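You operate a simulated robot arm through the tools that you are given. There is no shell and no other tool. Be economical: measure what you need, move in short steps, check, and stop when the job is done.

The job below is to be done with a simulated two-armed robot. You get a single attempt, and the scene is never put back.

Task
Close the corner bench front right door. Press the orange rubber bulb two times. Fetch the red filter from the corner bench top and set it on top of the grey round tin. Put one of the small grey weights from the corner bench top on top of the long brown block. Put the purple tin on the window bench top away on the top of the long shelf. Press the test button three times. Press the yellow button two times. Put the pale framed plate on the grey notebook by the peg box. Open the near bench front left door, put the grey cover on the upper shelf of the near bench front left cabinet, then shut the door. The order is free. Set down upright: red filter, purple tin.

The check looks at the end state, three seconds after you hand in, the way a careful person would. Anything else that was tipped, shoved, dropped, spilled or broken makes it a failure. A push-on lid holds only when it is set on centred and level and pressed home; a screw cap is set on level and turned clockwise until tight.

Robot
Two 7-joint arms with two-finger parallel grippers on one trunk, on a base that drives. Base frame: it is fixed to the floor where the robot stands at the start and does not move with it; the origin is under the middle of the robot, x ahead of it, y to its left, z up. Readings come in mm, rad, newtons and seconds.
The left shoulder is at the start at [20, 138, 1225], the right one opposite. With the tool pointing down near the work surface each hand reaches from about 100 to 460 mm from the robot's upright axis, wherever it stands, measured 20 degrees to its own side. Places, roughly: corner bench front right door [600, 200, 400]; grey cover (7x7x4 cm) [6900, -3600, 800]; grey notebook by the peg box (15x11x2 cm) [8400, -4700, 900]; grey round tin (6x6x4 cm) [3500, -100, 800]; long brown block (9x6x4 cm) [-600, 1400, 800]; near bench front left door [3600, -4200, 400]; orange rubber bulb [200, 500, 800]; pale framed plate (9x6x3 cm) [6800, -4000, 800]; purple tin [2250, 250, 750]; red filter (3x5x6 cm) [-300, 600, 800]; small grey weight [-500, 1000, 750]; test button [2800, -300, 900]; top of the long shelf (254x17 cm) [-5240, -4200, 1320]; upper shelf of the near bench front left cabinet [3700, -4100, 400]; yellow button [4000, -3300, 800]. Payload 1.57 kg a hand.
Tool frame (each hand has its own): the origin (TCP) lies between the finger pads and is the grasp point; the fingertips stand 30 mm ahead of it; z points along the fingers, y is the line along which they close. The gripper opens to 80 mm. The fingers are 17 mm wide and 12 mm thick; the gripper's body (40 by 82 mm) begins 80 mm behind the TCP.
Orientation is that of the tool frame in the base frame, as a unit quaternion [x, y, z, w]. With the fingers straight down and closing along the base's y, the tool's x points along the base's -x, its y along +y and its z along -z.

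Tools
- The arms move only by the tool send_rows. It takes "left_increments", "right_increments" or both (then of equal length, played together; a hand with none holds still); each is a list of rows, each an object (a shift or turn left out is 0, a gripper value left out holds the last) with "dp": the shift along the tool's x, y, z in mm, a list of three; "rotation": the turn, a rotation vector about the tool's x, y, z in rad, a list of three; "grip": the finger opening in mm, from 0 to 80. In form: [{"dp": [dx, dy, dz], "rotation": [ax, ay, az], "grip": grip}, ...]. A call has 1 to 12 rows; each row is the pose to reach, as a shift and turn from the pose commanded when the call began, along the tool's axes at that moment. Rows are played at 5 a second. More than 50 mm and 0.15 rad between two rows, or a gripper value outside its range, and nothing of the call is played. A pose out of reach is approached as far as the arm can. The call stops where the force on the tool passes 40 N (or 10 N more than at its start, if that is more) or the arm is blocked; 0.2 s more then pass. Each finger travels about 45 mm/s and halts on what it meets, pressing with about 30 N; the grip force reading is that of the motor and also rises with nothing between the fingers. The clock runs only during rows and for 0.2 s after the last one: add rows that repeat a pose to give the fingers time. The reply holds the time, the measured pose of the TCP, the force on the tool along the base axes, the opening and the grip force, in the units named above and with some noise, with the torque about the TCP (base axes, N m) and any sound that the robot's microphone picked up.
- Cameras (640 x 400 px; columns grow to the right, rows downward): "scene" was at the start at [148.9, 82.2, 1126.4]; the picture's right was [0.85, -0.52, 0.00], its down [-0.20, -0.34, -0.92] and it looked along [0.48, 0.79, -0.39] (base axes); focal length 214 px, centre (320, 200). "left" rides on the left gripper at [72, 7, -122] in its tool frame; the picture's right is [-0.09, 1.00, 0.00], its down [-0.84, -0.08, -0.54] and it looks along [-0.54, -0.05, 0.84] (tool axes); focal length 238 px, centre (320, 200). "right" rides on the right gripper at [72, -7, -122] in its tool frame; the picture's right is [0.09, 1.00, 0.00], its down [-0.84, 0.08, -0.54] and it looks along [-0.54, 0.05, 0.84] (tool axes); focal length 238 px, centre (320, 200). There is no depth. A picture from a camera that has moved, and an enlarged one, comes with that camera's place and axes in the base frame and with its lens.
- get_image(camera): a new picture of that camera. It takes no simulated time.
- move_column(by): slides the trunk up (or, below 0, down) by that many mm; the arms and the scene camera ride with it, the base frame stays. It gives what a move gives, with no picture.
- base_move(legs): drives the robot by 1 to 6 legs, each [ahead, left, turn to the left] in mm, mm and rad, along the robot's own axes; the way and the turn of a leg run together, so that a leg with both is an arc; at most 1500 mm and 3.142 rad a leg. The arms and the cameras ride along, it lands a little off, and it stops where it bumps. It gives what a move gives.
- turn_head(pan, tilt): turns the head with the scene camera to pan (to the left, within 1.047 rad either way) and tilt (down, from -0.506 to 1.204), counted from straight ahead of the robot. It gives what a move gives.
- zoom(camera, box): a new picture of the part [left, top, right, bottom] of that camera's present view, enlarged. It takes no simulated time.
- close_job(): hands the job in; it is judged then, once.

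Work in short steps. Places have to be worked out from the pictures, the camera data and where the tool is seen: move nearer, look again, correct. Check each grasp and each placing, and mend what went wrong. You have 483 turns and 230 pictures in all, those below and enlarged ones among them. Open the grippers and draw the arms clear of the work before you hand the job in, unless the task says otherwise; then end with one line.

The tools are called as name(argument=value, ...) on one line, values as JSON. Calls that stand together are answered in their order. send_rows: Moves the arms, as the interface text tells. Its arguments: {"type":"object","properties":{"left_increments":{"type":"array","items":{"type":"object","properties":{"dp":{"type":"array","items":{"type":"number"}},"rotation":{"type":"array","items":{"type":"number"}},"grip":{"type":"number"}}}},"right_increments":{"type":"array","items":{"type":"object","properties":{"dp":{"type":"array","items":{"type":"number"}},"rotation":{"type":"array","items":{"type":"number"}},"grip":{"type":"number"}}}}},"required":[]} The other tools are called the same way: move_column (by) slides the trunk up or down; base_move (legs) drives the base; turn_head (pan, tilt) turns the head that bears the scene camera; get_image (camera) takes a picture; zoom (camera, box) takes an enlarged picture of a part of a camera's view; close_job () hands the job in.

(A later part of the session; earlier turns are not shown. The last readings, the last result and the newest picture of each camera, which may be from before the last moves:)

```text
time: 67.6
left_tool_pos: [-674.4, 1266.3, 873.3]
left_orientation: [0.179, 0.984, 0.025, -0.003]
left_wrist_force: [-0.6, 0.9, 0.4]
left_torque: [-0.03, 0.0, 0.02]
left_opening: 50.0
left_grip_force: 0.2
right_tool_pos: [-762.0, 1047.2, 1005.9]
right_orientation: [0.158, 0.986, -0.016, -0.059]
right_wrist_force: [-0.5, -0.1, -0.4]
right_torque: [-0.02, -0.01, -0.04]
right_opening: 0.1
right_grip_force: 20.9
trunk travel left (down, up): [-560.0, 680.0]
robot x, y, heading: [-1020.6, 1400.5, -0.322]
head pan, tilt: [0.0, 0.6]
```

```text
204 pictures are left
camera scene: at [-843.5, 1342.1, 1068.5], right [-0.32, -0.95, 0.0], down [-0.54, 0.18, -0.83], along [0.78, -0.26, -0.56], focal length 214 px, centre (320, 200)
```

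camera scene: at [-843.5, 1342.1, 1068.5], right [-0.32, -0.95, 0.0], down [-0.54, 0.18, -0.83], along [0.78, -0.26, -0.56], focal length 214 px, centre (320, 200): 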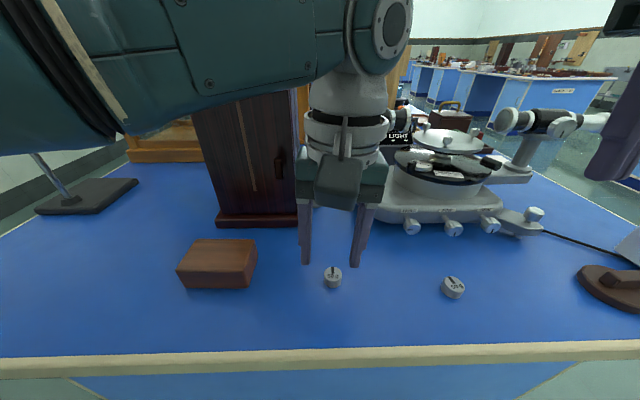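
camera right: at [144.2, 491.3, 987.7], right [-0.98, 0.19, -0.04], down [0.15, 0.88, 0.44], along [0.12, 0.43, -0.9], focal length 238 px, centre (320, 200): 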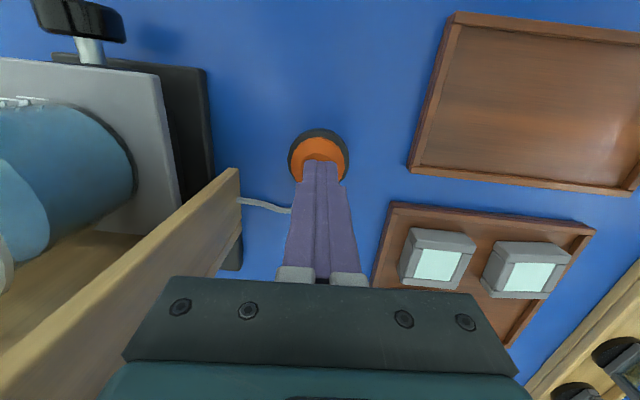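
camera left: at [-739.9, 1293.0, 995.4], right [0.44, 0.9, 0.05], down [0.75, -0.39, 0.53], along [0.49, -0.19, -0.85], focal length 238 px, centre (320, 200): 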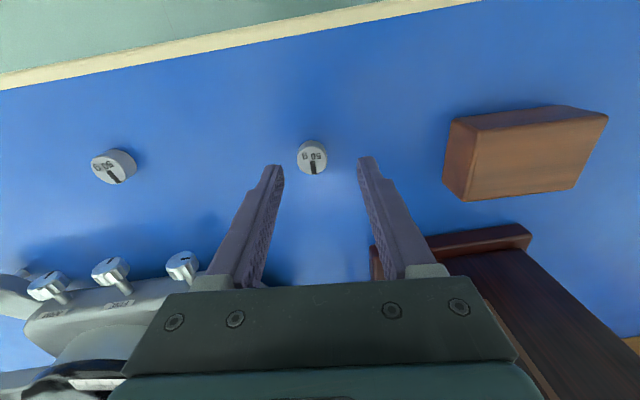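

The weight's centre agrees with the TCP in x and y. I descend until the tips are just above the bench, in careful steps.

send_rows(left_increments=[{"dp": [0, 0, 20]}, {"dp": [0, -1, 36]}, {"dp": [0, -1, 40]}, {"dp": [0, -1, 42]}, {"dp": [0, -1, 42]}])

get_image(camera="left")

zoom(camera="scene", box=[240, 200, 440, 320])

```text
time: 68.8
left_tool_pos: [-677.0, 1267.9, 831.5]
left_orientation: [0.179, 0.983, 0.025, -0.003]
left_wrist_force: [-4.1, 1.2, 13.1]
left_torque: [-0.39, 0.13, -0.13]
left_opening: 48.9
left_grip_force: 0.0
right_tool_pos: [-761.8, 1048.1, 1005.4]
right_orientation: [0.158, 0.986, -0.016, -0.059]
right_wrist_force: [0.7, 0.0, -0.6]
right_torque: [0.03, 0.03, -0.02]
right_opening: 0.0
right_grip_force: 20.9
trunk travel left (down, up): [-560.0, 680.0]
robot x, y, heading: [-1020.2, 1397.1, -0.326]
head pan, tilt: [0.0, 0.6]
```

```text
203 pictures are left
camera left: at [-741.4, 1294.4, 954.3], right [0.44, 0.9, 0.05], down [0.75, -0.39, 0.53], along [0.49, -0.2, -0.85], focal length 238 px, centre (320, 200)
```

left: 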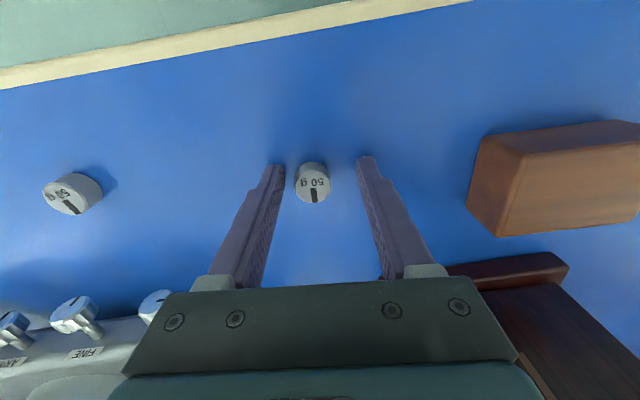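

```text
3.20 times, centred on (340, 260) of scene
camera zoom: at [-843.5, 1342.1, 1068.8], right [-0.32, -0.95, 0.0], down [-0.54, 0.18, -0.83], along [0.78, -0.26, -0.56], focal length 686 px, centre (256, 8)
```

zoom: 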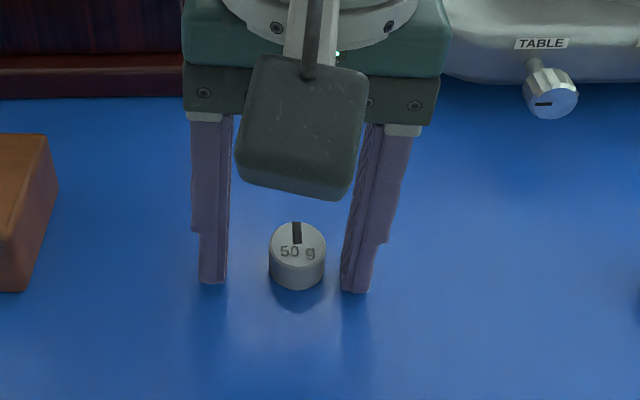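

The tips touch the bench (so its top is z≈800). I lift 3 mm, shift 5 mm ahead, and close.

send_rows(left_increments=[{"dp": [0, 0, -4]}, {"dp": [-5, 0, -4]}, {"dp": [-5, 0, -4], "grip": 10}, {"dp": [-5, 0, -4], "grip": 5}, {"dp": [-5, 0, -4], "grip": 5}, {"dp": [-5, 0, -4], "grip": 5}])

get_image(camera="left")

```text
time: 70.2
left_tool_pos: [-670.9, 1266.7, 834.8]
left_orientation: [0.179, 0.983, 0.025, -0.002]
left_wrist_force: [0.2, -0.6, 0.0]
left_torque: [0.03, -0.01, -0.03]
left_opening: 23.4
left_grip_force: 29.9
right_tool_pos: [-761.2, 1047.7, 1005.7]
right_orientation: [0.159, 0.985, -0.017, -0.059]
right_wrist_force: [0.3, -0.4, 0.5]
right_torque: [-0.02, 0.02, -0.02]
right_opening: 0.0
right_grip_force: 21.6
trunk travel left (down, up): [-560.0, 680.0]
robot x, y, heading: [-1020.1, 1400.6, -0.319]
head pan, tilt: [0.0, 0.6]
```

```text
201 pictures are left
camera left: at [-736.6, 1293.4, 956.9], right [0.44, 0.9, 0.05], down [0.75, -0.39, 0.53], along [0.49, -0.19, -0.85], focal length 238 px, centre (320, 200)
```

left: 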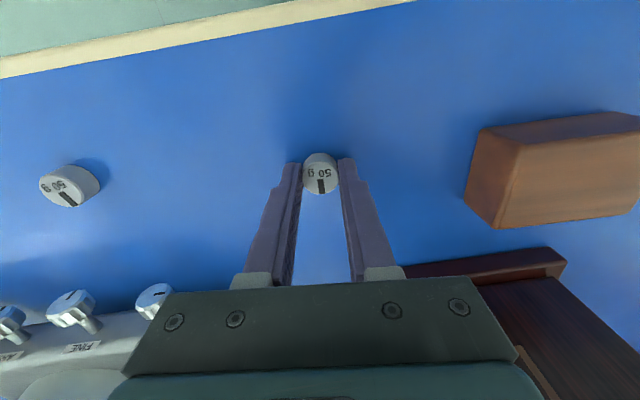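

The weight is held (23 mm). The block's top centre is about [-609, 1409, 840]; I lift and carry the weight above it.

send_rows(left_increments=[{"dp": [0, 0, -40]}, {"dp": [0, 2, -80]}, {"dp": [-2, 42, -80]}, {"dp": [-4, 82, -80]}, {"dp": [-6, 122, -80]}, {"dp": [-8, 158, -80]}, {"dp": [-8, 158, -60]}, {"dp": [-8, 158, -60]}])

get_image(camera="left")

zoom(camera="scene", box=[120, 150, 360, 310])

```text
time: 72.0
left_tool_pos: [-608.9, 1408.3, 902.7]
left_orientation: [0.179, 0.984, 0.026, -0.003]
left_wrist_force: [0.3, -0.5, -0.6]
left_torque: [-0.02, 0.04, 0.01]
left_opening: 5.1
left_grip_force: 0.0
right_tool_pos: [-761.6, 1047.5, 1004.6]
right_orientation: [0.158, 0.986, -0.017, -0.059]
right_wrist_force: [-0.4, 0.4, 0.3]
right_torque: [0.01, 0.0, 0.05]
right_opening: 0.0
right_grip_force: 21.6
trunk travel left (down, up): [-560.0, 680.0]
robot x, y, heading: [-1023.2, 1394.1, -0.325]
head pan, tilt: [0.0, 0.6]
```

```text
200 pictures are left
camera left: at [-673.8, 1434.2, 1025.1], right [0.44, 0.9, 0.05], down [0.75, -0.39, 0.53], along [0.49, -0.19, -0.85], focal length 238 px, centre (320, 200)
```

left: 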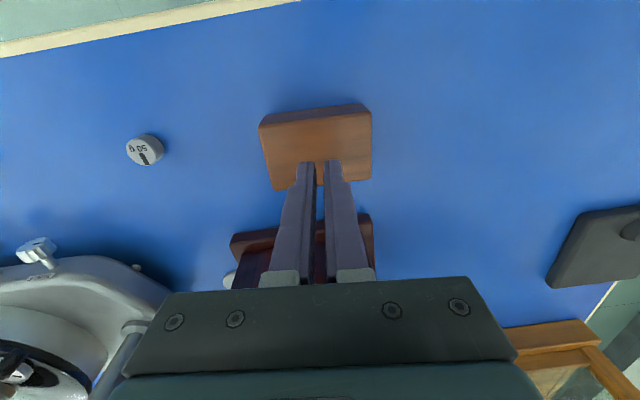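

```text
2.50 times, centred on (240, 230) of scene
camera zoom: at [-843.5, 1342.1, 1068.5], right [-0.32, -0.95, 0.0], down [-0.54, 0.18, -0.83], along [0.78, -0.26, -0.56], focal length 536 px, centre (520, 125)
```

zoom: 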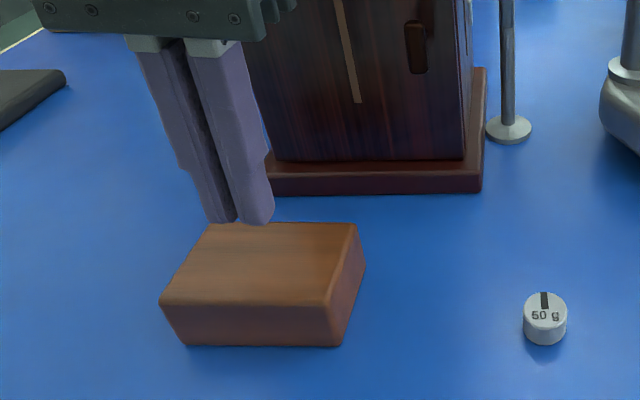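

The weight slipped out and stayed standing at its place, about [-673, 1271]. I go back over it, lower this time, for a better grasp.

send_rows(left_increments=[{"dp": [2, -30, -15], "grip": 50}, {"dp": [4, -70, -15]}, {"dp": [8, -110, -15]}, {"dp": [12, -150, 0]}, {"dp": [12, -153, 40]}, {"dp": [12, -154, 60]}, {"dp": [12, -154, 66]}, {"dp": [12, -154, 66]}])

zoom(camera="left", box=[220, 100, 420, 240])

zoom(camera="scene", box=[240, 200, 440, 320])

```text
time: 73.9
left_tool_pos: [-672.5, 1271.0, 831.1]
left_orientation: [0.177, 0.984, 0.023, -0.002]
left_wrist_force: [-6.5, 3.5, 19.0]
left_torque: [-0.5, 0.37, -0.27]
left_opening: 48.4
left_grip_force: 0.1
right_tool_pos: [-762.3, 1049.5, 1005.4]
right_orientation: [0.158, 0.985, -0.016, -0.059]
right_wrist_force: [0.9, -0.1, 0.0]
right_torque: [-0.01, 0.02, 0.0]
right_opening: 0.0
right_grip_force: 21.6
trunk travel left (down, up): [-560.0, 680.0]
robot x, y, heading: [-1021.0, 1397.6, -0.322]
head pan, tilt: [0.0, 0.6]
stopped in row 8 (left hand): the force on the tool passed its limit at 44 N (the readings are from after the stop); the commanded pose is now the measured one
```

```text
2.86 times, centred on (320, 170) of left
camera zoom: at [-737.2, 1297.9, 953.9], right [0.44, 0.9, 0.04], down [0.75, -0.39, 0.53], along [0.49, -0.2, -0.85], focal length 681 px, centre (320, 286)
```

zoom: 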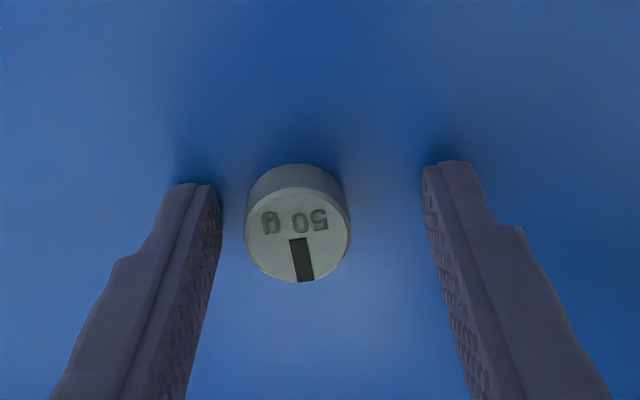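

```text
3.20 times, centred on (340, 260) of scene
camera zoom: at [-844.4, 1341.9, 1068.3], right [-0.33, -0.95, 0.0], down [-0.54, 0.19, -0.82], along [0.78, -0.27, -0.57], focal length 686 px, centre (256, 8)
```

zoom: 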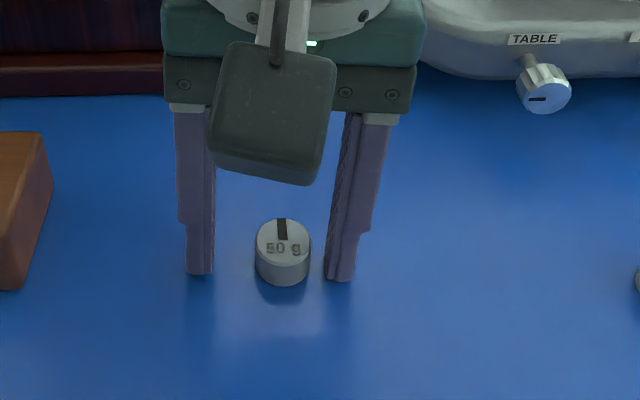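

Well centred now, but the hand rolls about 0.05 rad. I level it, raise a hair, and close longer.

send_rows(left_increments=[{"dp": [0, 0, -2], "rotation": [0.05, 0, 0]}, {"dp": [0, 0, -1], "rotation": [0.05, 0, 0]}, {"dp": [0, 0, -1], "rotation": [0.05, 0, 0], "grip": 10}, {"dp": [0, 0, -1], "rotation": [0.05, 0, 0], "grip": 0}, {"dp": [0, 0, -1], "rotation": [0.05, 0, 0], "grip": 0}, {"dp": [0, 0, -1], "rotation": [0.05, 0, 0], "grip": 0}])

send_rows(left_increments=[{"dp": [0, 0, -8]}, {"dp": [0, 0, -20]}, {"dp": [0, 0, -20]}])

zoom(camera="left", box=[220, 100, 420, 240])

```text
time: 75.3
left_tool_pos: [-672.0, 1271.4, 831.2]
left_orientation: [0.178, 0.984, -0.002, -0.007]
left_wrist_force: [0.1, 0.2, -0.7]
left_torque: [0.01, 0.0, 0.0]
left_opening: 23.4
left_grip_force: 29.9
right_tool_pos: [-761.7, 1046.9, 1005.8]
right_orientation: [0.158, 0.985, -0.017, -0.059]
right_wrist_force: [0.2, 0.6, -0.1]
right_torque: [-0.02, 0.02, 0.01]
right_opening: 0.0
right_grip_force: 21.0
trunk travel left (down, up): [-560.0, 680.0]
robot x, y, heading: [-1022.2, 1398.4, -0.321]
head pan, tilt: [0.0, 0.6]
```

```text
time: 76.1
left_tool_pos: [-671.0, 1270.8, 852.4]
left_orientation: [0.177, 0.984, -0.002, -0.007]
left_wrist_force: [0.0, -0.6, -0.7]
left_torque: [0.02, 0.03, -0.02]
left_opening: 23.1
left_grip_force: 30.5
right_tool_pos: [-762.1, 1048.6, 1006.0]
right_orientation: [0.158, 0.986, -0.017, -0.059]
right_wrist_force: [0.5, 0.4, -0.7]
right_torque: [-0.01, 0.0, 0.05]
right_opening: 0.1
right_grip_force: 21.7
trunk travel left (down, up): [-560.0, 680.0]
robot x, y, heading: [-1026.4, 1397.0, -0.326]
head pan, tilt: [0.0, 0.6]
```

```text
2.86 times, centred on (320, 170) of left
camera zoom: at [-735.4, 1303.7, 974.6], right [0.44, 0.9, -0.01], down [0.76, -0.37, 0.53], along [0.48, -0.24, -0.85], focal length 681 px, centre (320, 286)
```

zoom: 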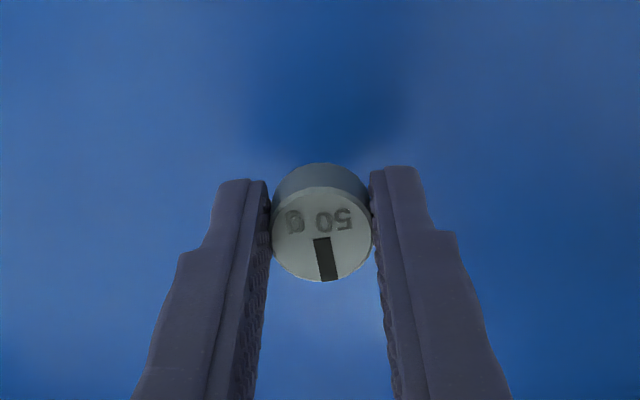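

Held and lifted. I carry it over the block and lower to just above the top.

send_rows(left_increments=[{"dp": [0, 0, -41]}, {"dp": [-3, 40, -45]}, {"dp": [-5, 80, -45]}, {"dp": [-8, 120, -45]}, {"dp": [-10, 151, -45]}, {"dp": [-10, 151, -30]}, {"dp": [-10, 151, -26]}, {"dp": [-10, 151, -26]}])

zoom(camera="left", box=[180, 60, 460, 240])

zoom(camera="scene", box=[120, 150, 360, 310])

```text
time: 77.9
left_tool_pos: [-608.8, 1410.5, 877.6]
left_orientation: [0.178, 0.984, -0.002, -0.006]
left_wrist_force: [0.0, 0.2, 0.0]
left_torque: [0.04, 0.0, 0.05]
left_opening: 23.6
left_grip_force: 29.4
right_tool_pos: [-762.6, 1048.2, 1004.4]
right_orientation: [0.158, 0.986, -0.016, -0.06]
right_wrist_force: [0.5, 0.2, -0.4]
right_torque: [0.0, 0.01, 0.01]
right_opening: 0.4
right_grip_force: 21.3
trunk travel left (down, up): [-560.0, 680.0]
robot x, y, heading: [-1026.5, 1401.1, -0.323]
head pan, tilt: [0.0, 0.6]
```

```text
2.22 times, centred on (320, 150) of left
camera zoom: at [-672.0, 1442.3, 1000.0], right [0.44, 0.9, -0.01], down [0.76, -0.37, 0.53], along [0.48, -0.24, -0.85], focal length 530 px, centre (320, 311)
```

zoom: 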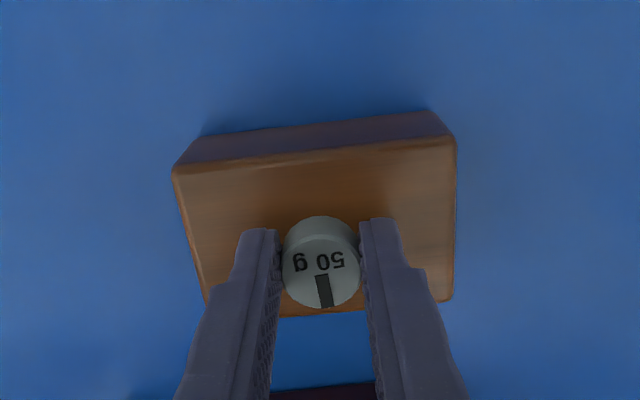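

```text
2.50 times, centred on (240, 230) of scene
camera zoom: at [-843.8, 1342.2, 1068.5], right [-0.32, -0.95, 0.0], down [-0.54, 0.18, -0.83], along [0.78, -0.26, -0.56], focal length 536 px, centre (520, 125)
```

zoom: 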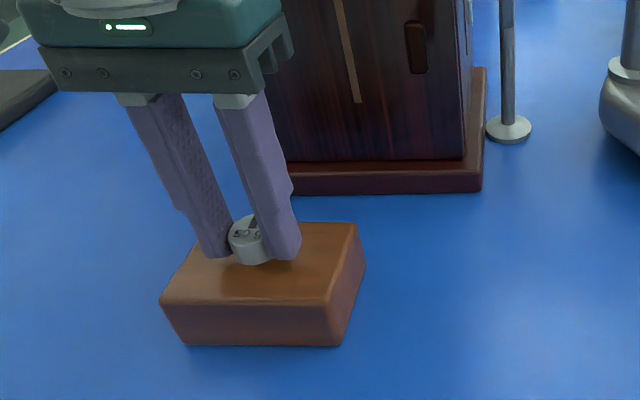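

It hovers a little towards the far side; I shift 10 mm back towards the robot and lower to contact, then open.

send_rows(left_increments=[{"dp": [10, 0, 0]}, {"dp": [10, 0, 4]}, {"dp": [10, 0, 6]}, {"dp": [10, 0, 6]}])

zoom(camera="scene", box=[160, 190, 320, 300])

```text
time: 78.9
left_tool_pos: [-618.8, 1413.5, 871.5]
left_orientation: [0.177, 0.984, -0.002, -0.007]
left_wrist_force: [-0.9, 0.6, 3.9]
left_torque: [0.02, -0.01, 0.02]
left_opening: 23.3
left_grip_force: 29.4
right_tool_pos: [-761.7, 1048.0, 1004.9]
right_orientation: [0.158, 0.986, -0.016, -0.059]
right_wrist_force: [0.2, -0.3, 0.6]
right_torque: [0.02, 0.0, 0.02]
right_opening: 0.1
right_grip_force: 21.8
trunk travel left (down, up): [-560.0, 680.0]
robot x, y, heading: [-1020.5, 1398.3, -0.325]
head pan, tilt: [0.0, 0.6]
```

```text
3.64 times, centred on (240, 245) of scene
camera zoom: at [-843.7, 1342.2, 1068.6], right [-0.32, -0.95, 0.0], down [-0.54, 0.18, -0.83], along [0.78, -0.26, -0.56], focal length 780 px, centre (611, 36)
```

zoom: 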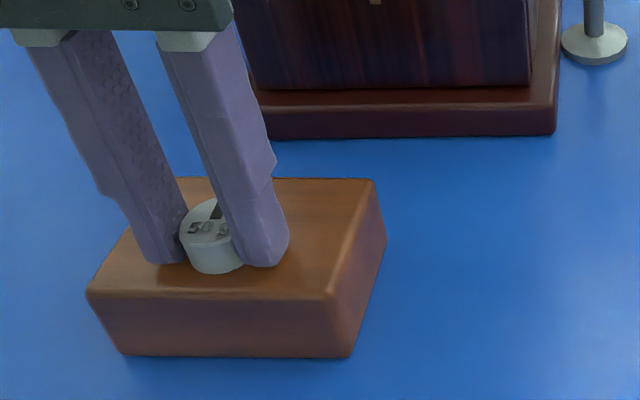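

In contact (4 N up). I open gradually and lift off.

send_rows(left_increments=[{"dp": [0, 0, 0], "grip": 34}, {"dp": [0, 0, 0], "grip": 46}, {"dp": [0, 0, -10], "grip": 46}, {"dp": [0, 0, -45]}, {"dp": [0, 0, -90]}, {"dp": [0, 0, -130]}, {"dp": [0, 0, -130]}])

zoom(camera="scene", box=[160, 190, 320, 300])

```text
time: 80.5
left_tool_pos: [-613.6, 1411.5, 998.8]
left_orientation: [0.177, 0.984, -0.001, -0.006]
left_wrist_force: [0.0, 0.2, 0.2]
left_torque: [-0.03, 0.03, 0.0]
left_opening: 45.8
left_grip_force: 0.0
right_tool_pos: [-762.6, 1047.6, 1005.1]
right_orientation: [0.158, 0.986, -0.016, -0.059]
right_wrist_force: [-0.7, 0.4, 0.8]
right_torque: [0.0, -0.03, 0.02]
right_opening: 0.0
right_grip_force: 21.5
trunk travel left (down, up): [-560.0, 680.0]
robot x, y, heading: [-1021.5, 1394.3, -0.325]
head pan, tilt: [0.0, 0.6]
```

```text
3.64 times, centred on (240, 245) of scene
camera zoom: at [-843.8, 1342.2, 1068.5], right [-0.32, -0.95, 0.0], down [-0.54, 0.18, -0.83], along [0.78, -0.26, -0.56], focal length 780 px, centre (611, 36)
```

zoom: 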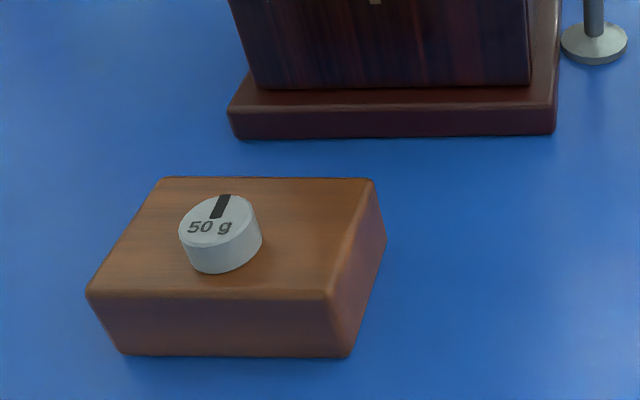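

The weight sits flat on the brown block. Next the red filter: I drive back round to the bench front.

base_move(legs=[[-150, 0, 0], [0, -1190, 0], [1060, 0, 0], [0, 0, 1.59]])

turn_head(pan=0.3, tilt=0.6)

get_image(camera="scene")

```text
time: 96.5
left_tool_pos: [-560.4, 367.4, 998.5]
left_orientation: [-0.578, 0.816, -0.006, -0.003]
left_wrist_force: [0.0, 0.9, -0.5]
left_torque: [0.0, 0.01, -0.02]
left_opening: 46.1
left_grip_force: 0.0
right_tool_pos: [-193.0, 226.8, 1005.4]
right_orientation: [-0.593, 0.803, -0.053, -0.03]
right_wrist_force: [-0.5, -0.4, -0.4]
right_torque: [0.0, 0.02, 0.02]
right_opening: 0.0
right_grip_force: 21.7
trunk travel left (down, up): [-560.0, 680.0]
robot x, y, heading: [-538.0, -44.0, 1.263]
head pan, tilt: [0.0, 0.6]
```

```text
time: 97.3
left_tool_pos: [-559.6, 368.2, 998.4]
left_orientation: [-0.578, 0.816, -0.005, -0.003]
left_wrist_force: [-0.5, 0.3, 0.4]
left_torque: [-0.05, -0.03, 0.02]
left_opening: 46.2
left_grip_force: 0.0
right_tool_pos: [-192.6, 228.1, 1006.4]
right_orientation: [-0.592, 0.803, -0.053, -0.03]
right_wrist_force: [0.6, 0.8, 0.3]
right_torque: [0.0, 0.02, -0.03]
right_opening: 0.0
right_grip_force: 21.1
trunk travel left (down, up): [-560.0, 680.0]
robot x, y, heading: [-538.2, -39.9, 1.267]
head pan, tilt: [0.3, 0.6]
```

```text
191 pictures are left
camera scene: at [-507.5, 146.1, 1068.5], right [1.0, 0.0, 0.0], down [0.0, -0.56, -0.83], along [0.0, 0.83, -0.56], focal length 214 px, centre (320, 200)
```

scene: 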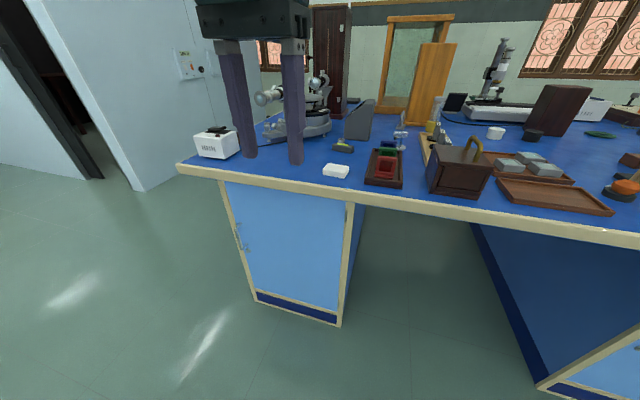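

The red filter is at about [-342, 634], 80 mm in from the edge. I shift right and ahead so that it lies in front of the left hand.

base_move(legs=[[0, -110, 0], [320, 0, 0]])

turn_head(pan=0.3, tilt=0.8)

get_image(camera="scene")

get_image(camera="left")

```text
time: 100.2
left_tool_pos: [-359.2, 636.1, 999.2]
left_orientation: [-0.577, 0.817, -0.005, -0.005]
left_wrist_force: [0.1, -0.7, 0.6]
left_torque: [0.0, -0.01, 0.03]
left_opening: 46.1
left_grip_force: 0.0
right_tool_pos: [7.5, 495.0, 1005.7]
right_orientation: [-0.592, 0.804, -0.053, -0.031]
right_wrist_force: [0.3, -0.7, -0.9]
right_torque: [0.0, 0.0, 0.01]
right_opening: 0.0
right_grip_force: 21.3
trunk travel left (down, up): [-560.0, 680.0]
robot x, y, heading: [-339.8, 228.6, 1.263]
head pan, tilt: [0.3, 0.6]
```

```text
time: 101.0
left_tool_pos: [-359.5, 635.5, 998.5]
left_orientation: [-0.577, 0.817, -0.005, -0.004]
left_wrist_force: [0.3, -0.3, -0.4]
left_torque: [-0.01, 0.01, -0.02]
left_opening: 46.0
left_grip_force: 0.1
right_tool_pos: [7.3, 494.6, 1005.3]
right_orientation: [-0.592, 0.803, -0.054, -0.031]
right_wrist_force: [-0.3, -0.2, -0.7]
right_torque: [0.02, 0.01, -0.01]
right_opening: 0.2
right_grip_force: 21.0
trunk travel left (down, up): [-560.0, 680.0]
robot x, y, heading: [-340.0, 231.8, 1.265]
head pan, tilt: [0.3, 0.799]
```

```text
190 pictures are left
camera scene: at [-307.4, 406.7, 1051.7], right [1.0, -0.01, 0.0], down [0.0, -0.72, -0.7], along [0.0, 0.7, -0.72], focal length 214 px, centre (320, 200)
```

scene: 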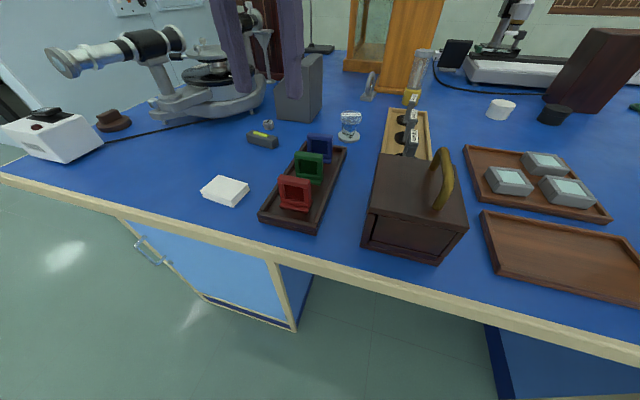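

```text
189 pictures are left
camera left: at [-389.2, 572.5, 1120.7], right [-0.91, 0.42, -0.01], down [0.35, 0.77, 0.53], along [0.23, 0.48, -0.85], focal length 238 px, centre (320, 200)
```

left: 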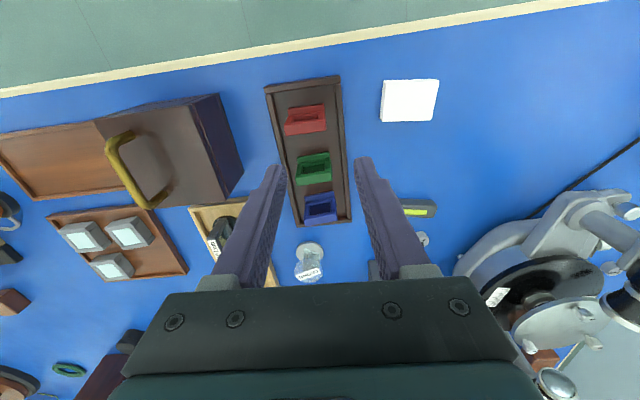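

I zoom in to see the filter's shape and orientation.

zoom(camera="left", box=[240, 60, 400, 240])

zoom(camera="scene", box=[250, 120, 360, 240])

```text
2.22 times, centred on (320, 150) of left
camera zoom: at [-389.2, 572.5, 1120.7], right [-0.91, 0.42, -0.01], down [0.35, 0.77, 0.53], along [0.23, 0.48, -0.85], focal length 530 px, centre (320, 311)
```

zoom: 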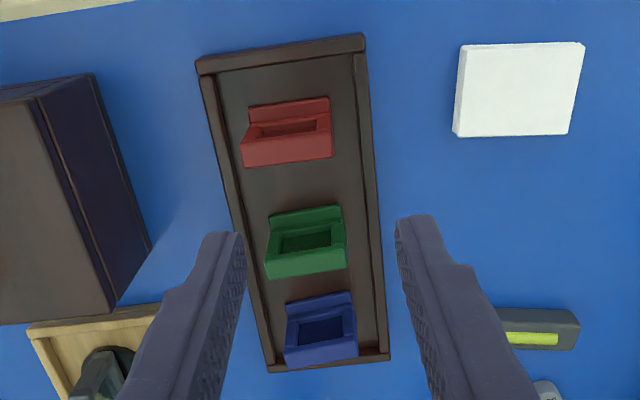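

```text
3.33 times, centred on (305, 180) of scene
camera zoom: at [-307.4, 406.7, 1051.7], right [1.0, -0.01, 0.0], down [0.0, -0.72, -0.7], along [0.0, 0.7, -0.72], focal length 715 px, centre (370, 267)
```

zoom: 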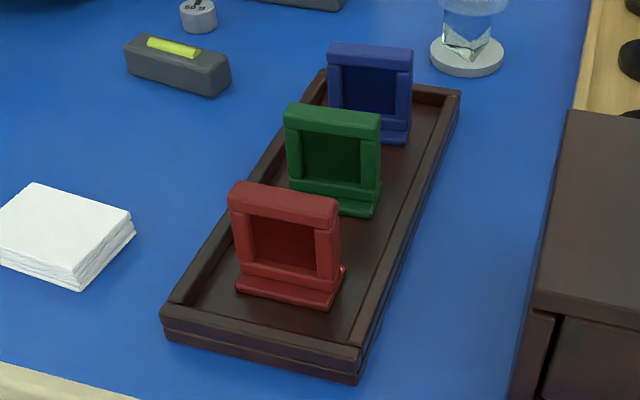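

The filter stands upright with its foot towards me, centred near [-343, 629], 50 mm wide along the bench. I align the left hand to it and come down above it with the fingers open.

send_rows(left_increments=[{"dp": [0, -10, 20], "rotation": [0, 0, -0.04], "grip": 68}, {"dp": [0.6, -18, 50], "rotation": [0, 0, -0.08]}, {"dp": [0.6, -18, 70], "rotation": [0, 0, -0.08]}, {"dp": [0.6, -18, 70], "rotation": [0, 0, -0.08]}])

zoom(camera="left", box=[200, 60, 440, 240])

zoom(camera="scene", box=[210, 80, 390, 250])

```text
time: 102.0
left_tool_pos: [-342.7, 629.3, 928.2]
left_orientation: [-0.609, 0.793, -0.005, -0.004]
left_wrist_force: [0.5, -0.5, 0.1]
left_torque: [-0.01, 0.01, 0.01]
left_opening: 68.1
left_grip_force: 0.1
right_tool_pos: [7.1, 494.1, 1005.4]
right_orientation: [-0.592, 0.804, -0.054, -0.03]
right_wrist_force: [0.1, 0.1, 0.0]
right_torque: [0.01, -0.01, 0.03]
right_opening: 0.2
right_grip_force: 21.2
trunk travel left (down, up): [-560.0, 680.0]
robot x, y, heading: [-339.4, 225.6, 1.263]
head pan, tilt: [0.3, 0.799]
```

```text
2.22 times, centred on (320, 150) of left
camera zoom: at [-367.9, 563.4, 1050.6], right [-0.94, 0.34, -0.01], down [0.29, 0.8, 0.53], along [0.19, 0.5, -0.85], focal length 530 px, centre (320, 311)
```

zoom: 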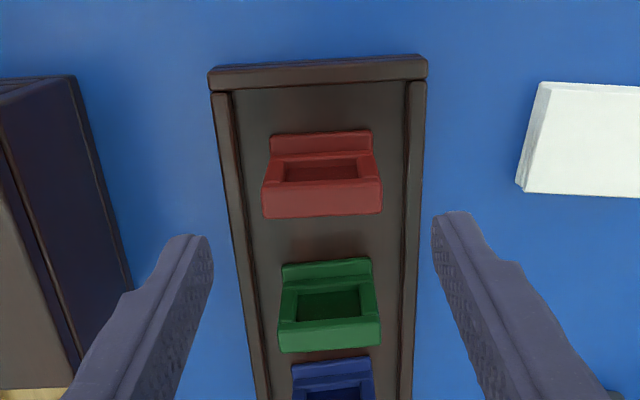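

```text
2.35 times, centred on (300, 165) of scene
camera zoom: at [-307.4, 406.7, 1051.7], right [1.0, -0.01, 0.0], down [0.0, -0.72, -0.7], along [0.0, 0.7, -0.72], focal length 505 px, centre (367, 282)
```

zoom: 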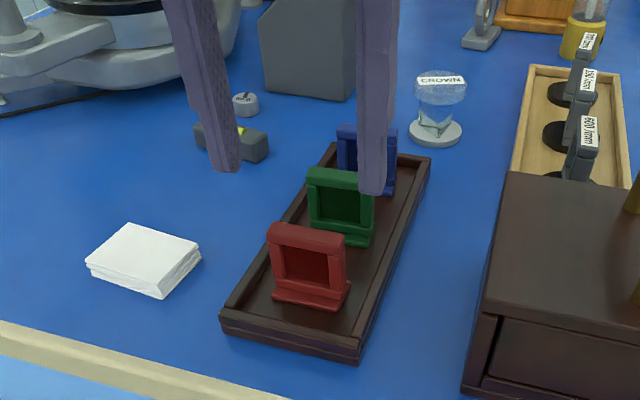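

Everything lines up. I descend so that the tips straddle the frame, keeping above the tray rim, then close.

send_rows(left_increments=[{"dp": [0, 0, 30]}, {"dp": [-1, 0, 55]}, {"dp": [-1, 0, 76]}, {"dp": [-1, 0, 76]}])

zoom(camera="left", box=[200, 60, 440, 240])

zoom(camera="scene", box=[210, 80, 390, 250])

```text
time: 103.0
left_tool_pos: [-341.8, 628.4, 852.8]
left_orientation: [-0.609, 0.793, -0.005, -0.004]
left_wrist_force: [-0.3, -0.9, 1.1]
left_torque: [0.05, 0.01, 0.01]
left_opening: 67.8
left_grip_force: 0.1
right_tool_pos: [8.8, 493.9, 1005.2]
right_orientation: [-0.592, 0.803, -0.054, -0.03]
right_wrist_force: [0.2, 0.6, 0.1]
right_torque: [0.03, -0.02, -0.02]
right_opening: 0.0
right_grip_force: 21.3
trunk travel left (down, up): [-560.0, 680.0]
robot x, y, heading: [-337.5, 228.6, 1.265]
head pan, tilt: [0.3, 0.799]
```

```text
2.22 times, centred on (320, 150) of left
camera zoom: at [-366.7, 562.8, 975.4], right [-0.94, 0.35, -0.01], down [0.29, 0.8, 0.53], along [0.19, 0.5, -0.85], focal length 530 px, centre (320, 311)
```

zoom: 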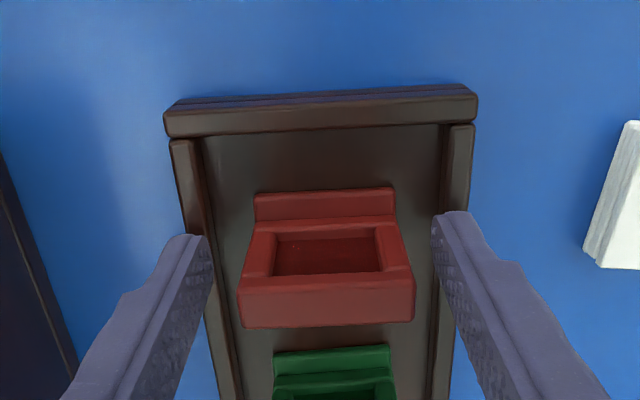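

```text
2.35 times, centred on (300, 165) of scene
camera zoom: at [-307.4, 406.7, 1051.7], right [1.0, -0.01, 0.0], down [0.0, -0.72, -0.7], along [0.0, 0.7, -0.72], focal length 505 px, centre (367, 282)
```

zoom: 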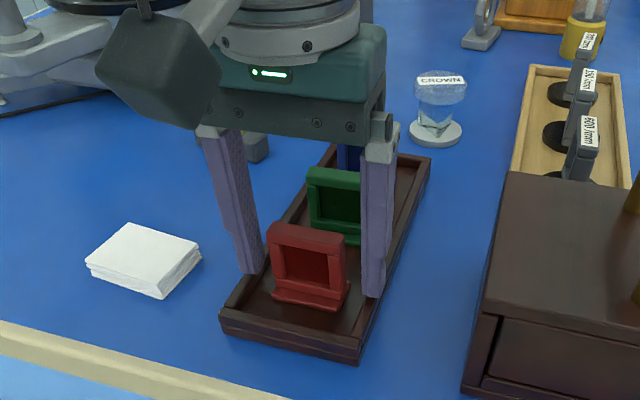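

The fingers line up with the frame's plane. I close and lift.

send_rows(left_increments=[{"dp": [0, 0, 0], "grip": 45}, {"dp": [0, 0, 0], "grip": 40}, {"dp": [0, 0, 0], "grip": 40}, {"dp": [0, 0, 0], "grip": 35}])

send_rows(left_increments=[{"dp": [0, 0, -20]}, {"dp": [0, 0, -60]}, {"dp": [0, 0, -100]}, {"dp": [0, 0, -140]}, {"dp": [0, 0, -140]}])

get_image(camera="left")

get_image(camera="scene")

```text
time: 104.0
left_tool_pos: [-341.2, 629.3, 852.6]
left_orientation: [-0.609, 0.793, -0.005, -0.004]
left_wrist_force: [0.0, -0.2, 0.4]
left_torque: [0.02, 0.02, 0.0]
left_opening: 45.3
left_grip_force: 30.3
right_tool_pos: [7.2, 495.4, 1005.1]
right_orientation: [-0.592, 0.803, -0.054, -0.03]
right_wrist_force: [0.3, 0.3, -0.3]
right_torque: [-0.01, -0.03, 0.02]
right_opening: 0.0
right_grip_force: 21.3
trunk travel left (down, up): [-560.0, 680.0]
robot x, y, heading: [-341.1, 226.6, 1.267]
head pan, tilt: [0.3, 0.799]
```

```text
time: 105.2
left_tool_pos: [-340.1, 629.7, 992.3]
left_orientation: [-0.609, 0.793, -0.005, -0.004]
left_wrist_force: [0.7, -0.5, 0.0]
left_torque: [-0.01, -0.02, 0.01]
left_opening: 45.3
left_grip_force: 29.5
right_tool_pos: [7.7, 494.0, 1005.3]
right_orientation: [-0.591, 0.804, -0.053, -0.031]
right_wrist_force: [-0.2, 0.1, -0.2]
right_torque: [0.01, -0.01, -0.01]
right_opening: 0.0
right_grip_force: 21.5
trunk travel left (down, up): [-560.0, 680.0]
robot x, y, heading: [-341.2, 228.0, 1.263]
head pan, tilt: [0.3, 0.799]
```

```text
182 pictures are left
camera left: at [-365.3, 564.2, 1115.0], right [-0.94, 0.34, 0.0], down [0.29, 0.8, 0.53], along [0.19, 0.5, -0.85], focal length 238 px, centre (320, 200)
```

left: 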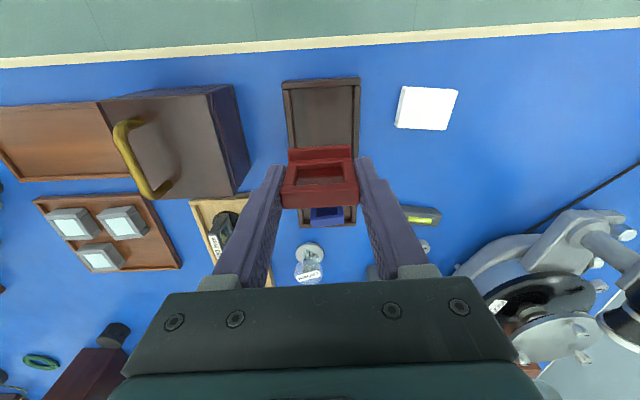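

```text
181 pictures are left
camera scene: at [-307.4, 406.6, 1051.6], right [1.0, -0.01, 0.0], down [0.0, -0.72, -0.7], along [0.0, 0.7, -0.72], focal length 214 px, centre (320, 200)
```

scene: 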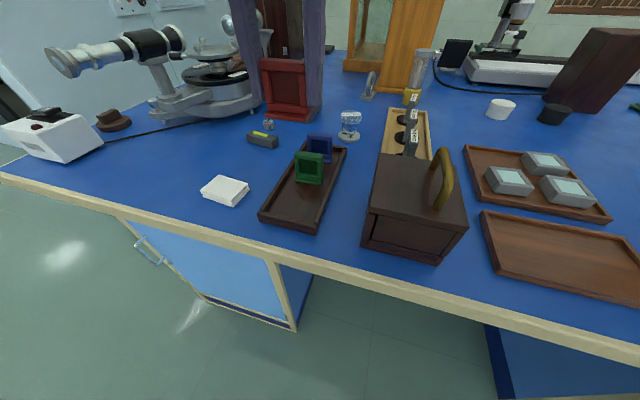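

The red filter is held upright. I back away and drive along to the window bench.

base_move(legs=[[-330, 0, 0], [0, -1450, 0], [0, -1300, 0]])

turn_head(pan=-0.2, tilt=0.35)

get_image(camera="scene")

```text
time: 120.3
left_tool_pos: [2190.4, -533.1, 992.0]
left_orientation: [-0.604, 0.797, -0.006, -0.005]
left_wrist_force: [0.2, 0.1, 0.2]
left_torque: [0.0, -0.04, 0.03]
left_opening: 45.4
left_grip_force: 29.6
right_tool_pos: [2536.3, -673.4, 1005.5]
right_orientation: [-0.586, 0.808, -0.053, -0.031]
right_wrist_force: [-0.5, 1.3, -0.1]
right_torque: [0.0, -0.01, 0.0]
right_opening: 0.0
right_grip_force: 20.4
trunk travel left (down, up): [-560.0, 680.0]
robot x, y, heading: [2183.3, -937.1, 1.249]
head pan, tilt: [0.3, 0.799]
```

```text
time: 121.2
left_tool_pos: [2189.8, -534.5, 992.0]
left_orientation: [-0.604, 0.797, -0.005, -0.004]
left_wrist_force: [-0.9, -0.3, -0.3]
left_torque: [0.0, 0.0, 0.0]
left_opening: 45.3
left_grip_force: 30.4
right_tool_pos: [2535.5, -674.0, 1006.5]
right_orientation: [-0.587, 0.807, -0.054, -0.03]
right_wrist_force: [-0.7, -0.3, 0.8]
right_torque: [0.01, -0.02, 0.0]
right_opening: 0.0
right_grip_force: 21.4
trunk travel left (down, up): [-560.0, 680.0]
robot x, y, heading: [2186.4, -937.4, 1.251]
head pan, tilt: [-0.201, 0.351]
```

```text
180 pictures are left
camera scene: at [2263.9, -757.6, 1091.2], right [0.87, -0.5, 0.0], down [-0.17, -0.3, -0.94], along [0.47, 0.81, -0.34], focal length 214 px, centre (320, 200)
```

scene: 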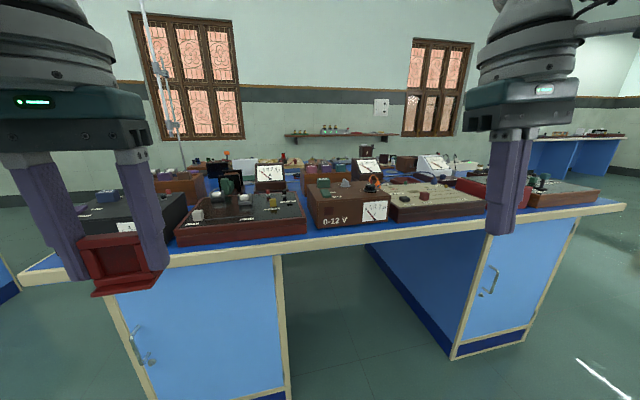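

The bench is crowded. I raise the trunk to look over it.

move_column(by=300)

turn_head(pan=-0.25, tilt=0.55)

zoom(camera="scene", box=[100, 60, 420, 260])

zoom(camera="scene", box=[320, 60, 640, 260])

```text
time: 124.2
left_tool_pos: [2190.8, -534.6, 1293.6]
left_orientation: [-0.603, 0.797, -0.006, -0.004]
left_wrist_force: [0.0, 0.4, -0.7]
left_torque: [-0.01, 0.01, 0.03]
left_opening: 45.2
left_grip_force: 30.4
right_tool_pos: [2535.4, -674.5, 1304.6]
right_orientation: [-0.587, 0.807, -0.053, -0.031]
right_wrist_force: [0.6, 0.2, 0.7]
right_torque: [-0.01, 0.0, -0.02]
right_opening: 0.2
right_grip_force: 21.1
trunk travel left (down, up): [-860.0, 380.0]
robot x, y, heading: [2184.3, -937.1, 1.253]
head pan, tilt: [-0.201, 0.351]
```

```text
time: 125.0
left_tool_pos: [2189.9, -533.7, 1292.8]
left_orientation: [-0.604, 0.797, -0.005, -0.004]
left_wrist_force: [0.5, 1.1, -0.8]
left_torque: [0.02, -0.01, 0.0]
left_opening: 45.2
left_grip_force: 30.2
right_tool_pos: [2535.4, -674.5, 1305.5]
right_orientation: [-0.587, 0.807, -0.053, -0.03]
right_wrist_force: [0.3, 0.2, 0.1]
right_torque: [0.02, 0.02, -0.03]
right_opening: 0.0
right_grip_force: 21.3
trunk travel left (down, up): [-860.0, 380.0]
robot x, y, heading: [2184.8, -936.2, 1.249]
head pan, tilt: [-0.25, 0.55]
```

```text
2.00 times, centred on (260, 160) of scene
camera zoom: at [2266.1, -762.7, 1373.1], right [0.84, -0.54, 0.0], down [-0.28, -0.44, -0.85], along [0.46, 0.72, -0.52], focal length 429 px, centre (440, 280)
```

zoom: 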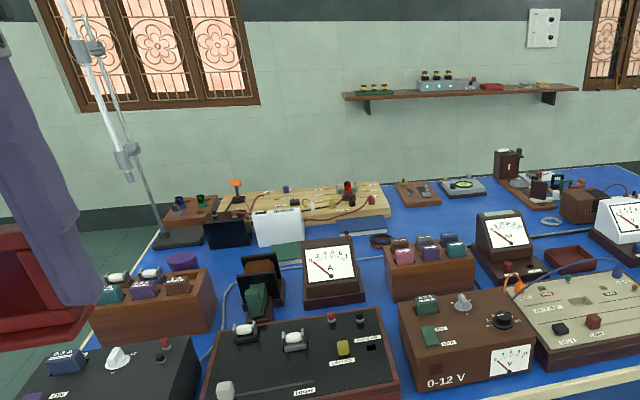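

```text
2.00 times, centred on (480, 160) of scene
camera zoom: at [2266.1, -762.7, 1373.1], right [0.84, -0.54, 0.0], down [-0.28, -0.44, -0.85], along [0.46, 0.72, -0.52], focal length 429 px, centre (0, 280)
```

zoom: 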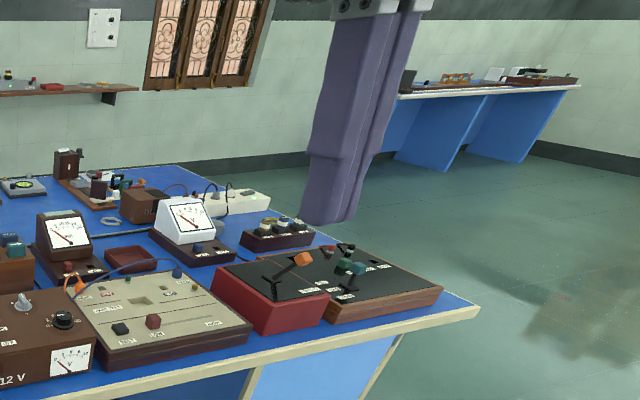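

To judge how close I can stand to a bench, I look down at the robot's own base.

turn_head(pan=0, tilt=1.2)

get_image(camera="scene")

```text
time: 126.0
left_tool_pos: [2189.5, -533.8, 1291.9]
left_orientation: [-0.604, 0.797, -0.004, -0.003]
left_wrist_force: [-0.7, -0.1, -0.9]
left_torque: [-0.03, -0.03, -0.03]
left_opening: 45.2
left_grip_force: 30.6
right_tool_pos: [2534.8, -674.1, 1305.5]
right_orientation: [-0.586, 0.808, -0.053, -0.03]
right_wrist_force: [0.0, 0.8, 0.1]
right_torque: [0.05, -0.01, 0.04]
right_opening: 0.2
right_grip_force: 22.2
trunk travel left (down, up): [-860.0, 380.0]
robot x, y, heading: [2185.4, -934.5, 1.243]
head pan, tilt: [0.0, 1.201]
```

```text
177 pictures are left
camera scene: at [2235.3, -785.2, 1324.0], right [0.95, -0.32, 0.0], down [-0.29, -0.88, -0.36], along [0.11, 0.34, -0.93], focal length 214 px, centre (320, 200)
```

scene: 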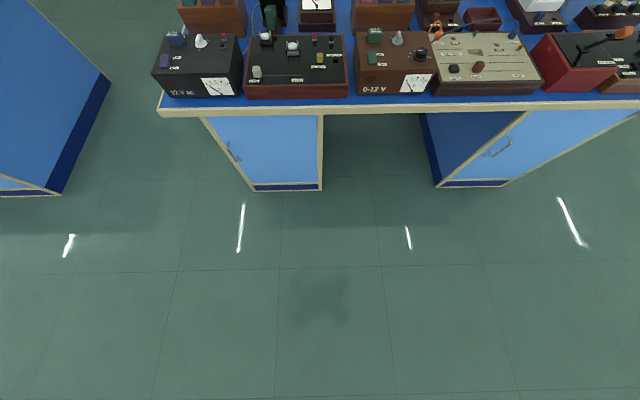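

The base itself is not drawn, so I will find clearance by careful approach. I drive round to the window bench's right end, where the grey tin should be near.

base_move(legs=[[0, -900, 0], [0, -950, 0], [1250, 0, 0], [0, 0, 1.57]])

turn_head(pan=0, tilt=0.6)

get_image(camera="scene")

```text
time: 144.9
left_tool_pos: [3907.4, -327.2, 1292.3]
left_orientation: [0.991, -0.137, 0.006, -0.001]
left_wrist_force: [0.3, 0.8, -0.4]
left_torque: [-0.01, 0.03, -0.01]
left_opening: 45.4
left_grip_force: 30.1
right_tool_pos: [4049.3, 16.7, 1305.7]
right_orientation: [0.986, -0.157, 0.058, -0.017]
right_wrist_force: [-0.6, -0.3, 0.1]
right_torque: [0.04, -0.01, 0.01]
right_opening: 0.0
right_grip_force: 21.3
trunk travel left (down, up): [-860.0, 380.0]
robot x, y, heading: [4308.7, -334.5, 2.821]
head pan, tilt: [0.0, 1.201]
```

```text
time: 145.9
left_tool_pos: [3907.3, -329.1, 1293.2]
left_orientation: [0.99, -0.138, 0.006, -0.001]
left_wrist_force: [0.2, 0.2, -0.5]
left_torque: [0.01, 0.01, -0.02]
left_opening: 45.0
left_grip_force: 29.8
right_tool_pos: [4048.2, 17.8, 1306.0]
right_orientation: [0.986, -0.157, 0.059, -0.016]
right_wrist_force: [0.4, 0.2, 0.4]
right_torque: [-0.03, -0.02, -0.02]
right_opening: 0.1
right_grip_force: 21.4
trunk travel left (down, up): [-860.0, 380.0]
robot x, y, heading: [4311.1, -332.4, 2.821]
head pan, tilt: [0.0, 0.6]
```

```text
176 pictures are left
camera scene: at [4132.1, -270.0, 1368.4], right [0.32, 0.95, 0.0], down [0.54, -0.18, -0.82], along [-0.78, 0.26, -0.57], focal length 214 px, centre (320, 200)
```

scene: 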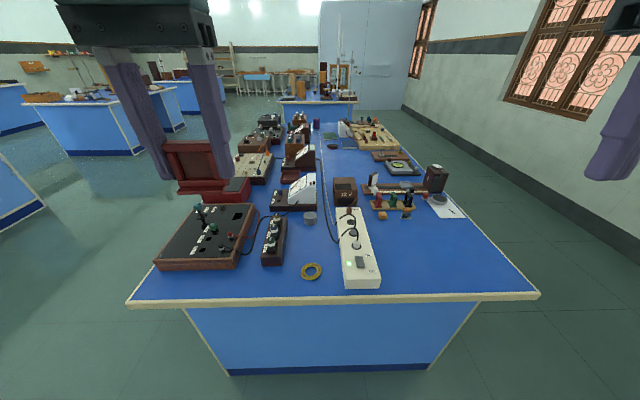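

The grey tin is at about [3507, -103, 840], 307 mm in from this end, with the pedestal set back 70 mm. I shift right and close in with the trunk high.

base_move(legs=[[0, -85, 0], [300, 0, 0]])

base_move(legs=[[100, 0, 0]])

turn_head(pan=0.2, tilt=0.9)

get_image(camera="scene")

```text
time: 148.6
left_tool_pos: [3647.8, -155.8, 1292.5]
left_orientation: [0.991, -0.136, 0.008, -0.001]
left_wrist_force: [0.1, 0.1, 0.5]
left_torque: [-0.02, 0.01, 0.01]
left_opening: 45.1
left_grip_force: 30.0
right_tool_pos: [3787.7, 190.1, 1305.3]
right_orientation: [0.986, -0.155, 0.059, -0.016]
right_wrist_force: [-0.4, 0.4, 0.1]
right_torque: [-0.01, 0.03, -0.02]
right_opening: 0.1
right_grip_force: 20.9
trunk travel left (down, up): [-860.0, 380.0]
robot x, y, heading: [4052.0, -157.7, 2.82]
head pan, tilt: [0.0, 0.6]
```

```text
time: 149.8
left_tool_pos: [3554.0, -123.5, 1291.7]
left_orientation: [0.991, -0.135, 0.007, 0.0]
left_wrist_force: [0.7, -0.2, 0.1]
left_torque: [0.01, 0.02, -0.03]
left_opening: 45.2
left_grip_force: 30.1
right_tool_pos: [3692.8, 221.5, 1303.9]
right_orientation: [0.986, -0.155, 0.06, -0.016]
right_wrist_force: [-0.2, -0.4, 0.3]
right_torque: [0.0, 0.02, 0.03]
right_opening: 0.2
right_grip_force: 21.1
trunk travel left (down, up): [-860.0, 380.0]
robot x, y, heading: [3955.6, -123.8, 2.825]
head pan, tilt: [0.0, 0.6]
```

```text
time: 150.6
left_tool_pos: [3554.1, -123.9, 1291.4]
left_orientation: [0.991, -0.135, 0.007, -0.001]
left_wrist_force: [0.9, -0.1, -1.0]
left_torque: [0.03, 0.0, -0.04]
left_opening: 45.1
left_grip_force: 29.9
right_tool_pos: [3692.0, 221.8, 1305.5]
right_orientation: [0.986, -0.156, 0.06, -0.017]
right_wrist_force: [-0.6, 0.7, 1.1]
right_torque: [-0.01, -0.01, 0.01]
right_opening: 0.1
right_grip_force: 21.1
trunk travel left (down, up): [-860.0, 380.0]
robot x, y, heading: [3955.1, -128.1, 2.822]
head pan, tilt: [0.201, 0.901]
```

```text
175 pictures are left
camera scene: at [3787.1, -84.4, 1343.8], right [0.12, 0.99, 0.0], down [0.78, -0.09, -0.62], along [-0.62, 0.07, -0.78], focal length 214 px, centre (320, 200)
```

scene: 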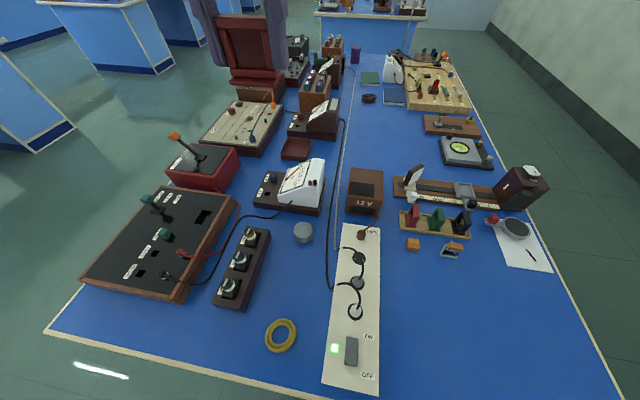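

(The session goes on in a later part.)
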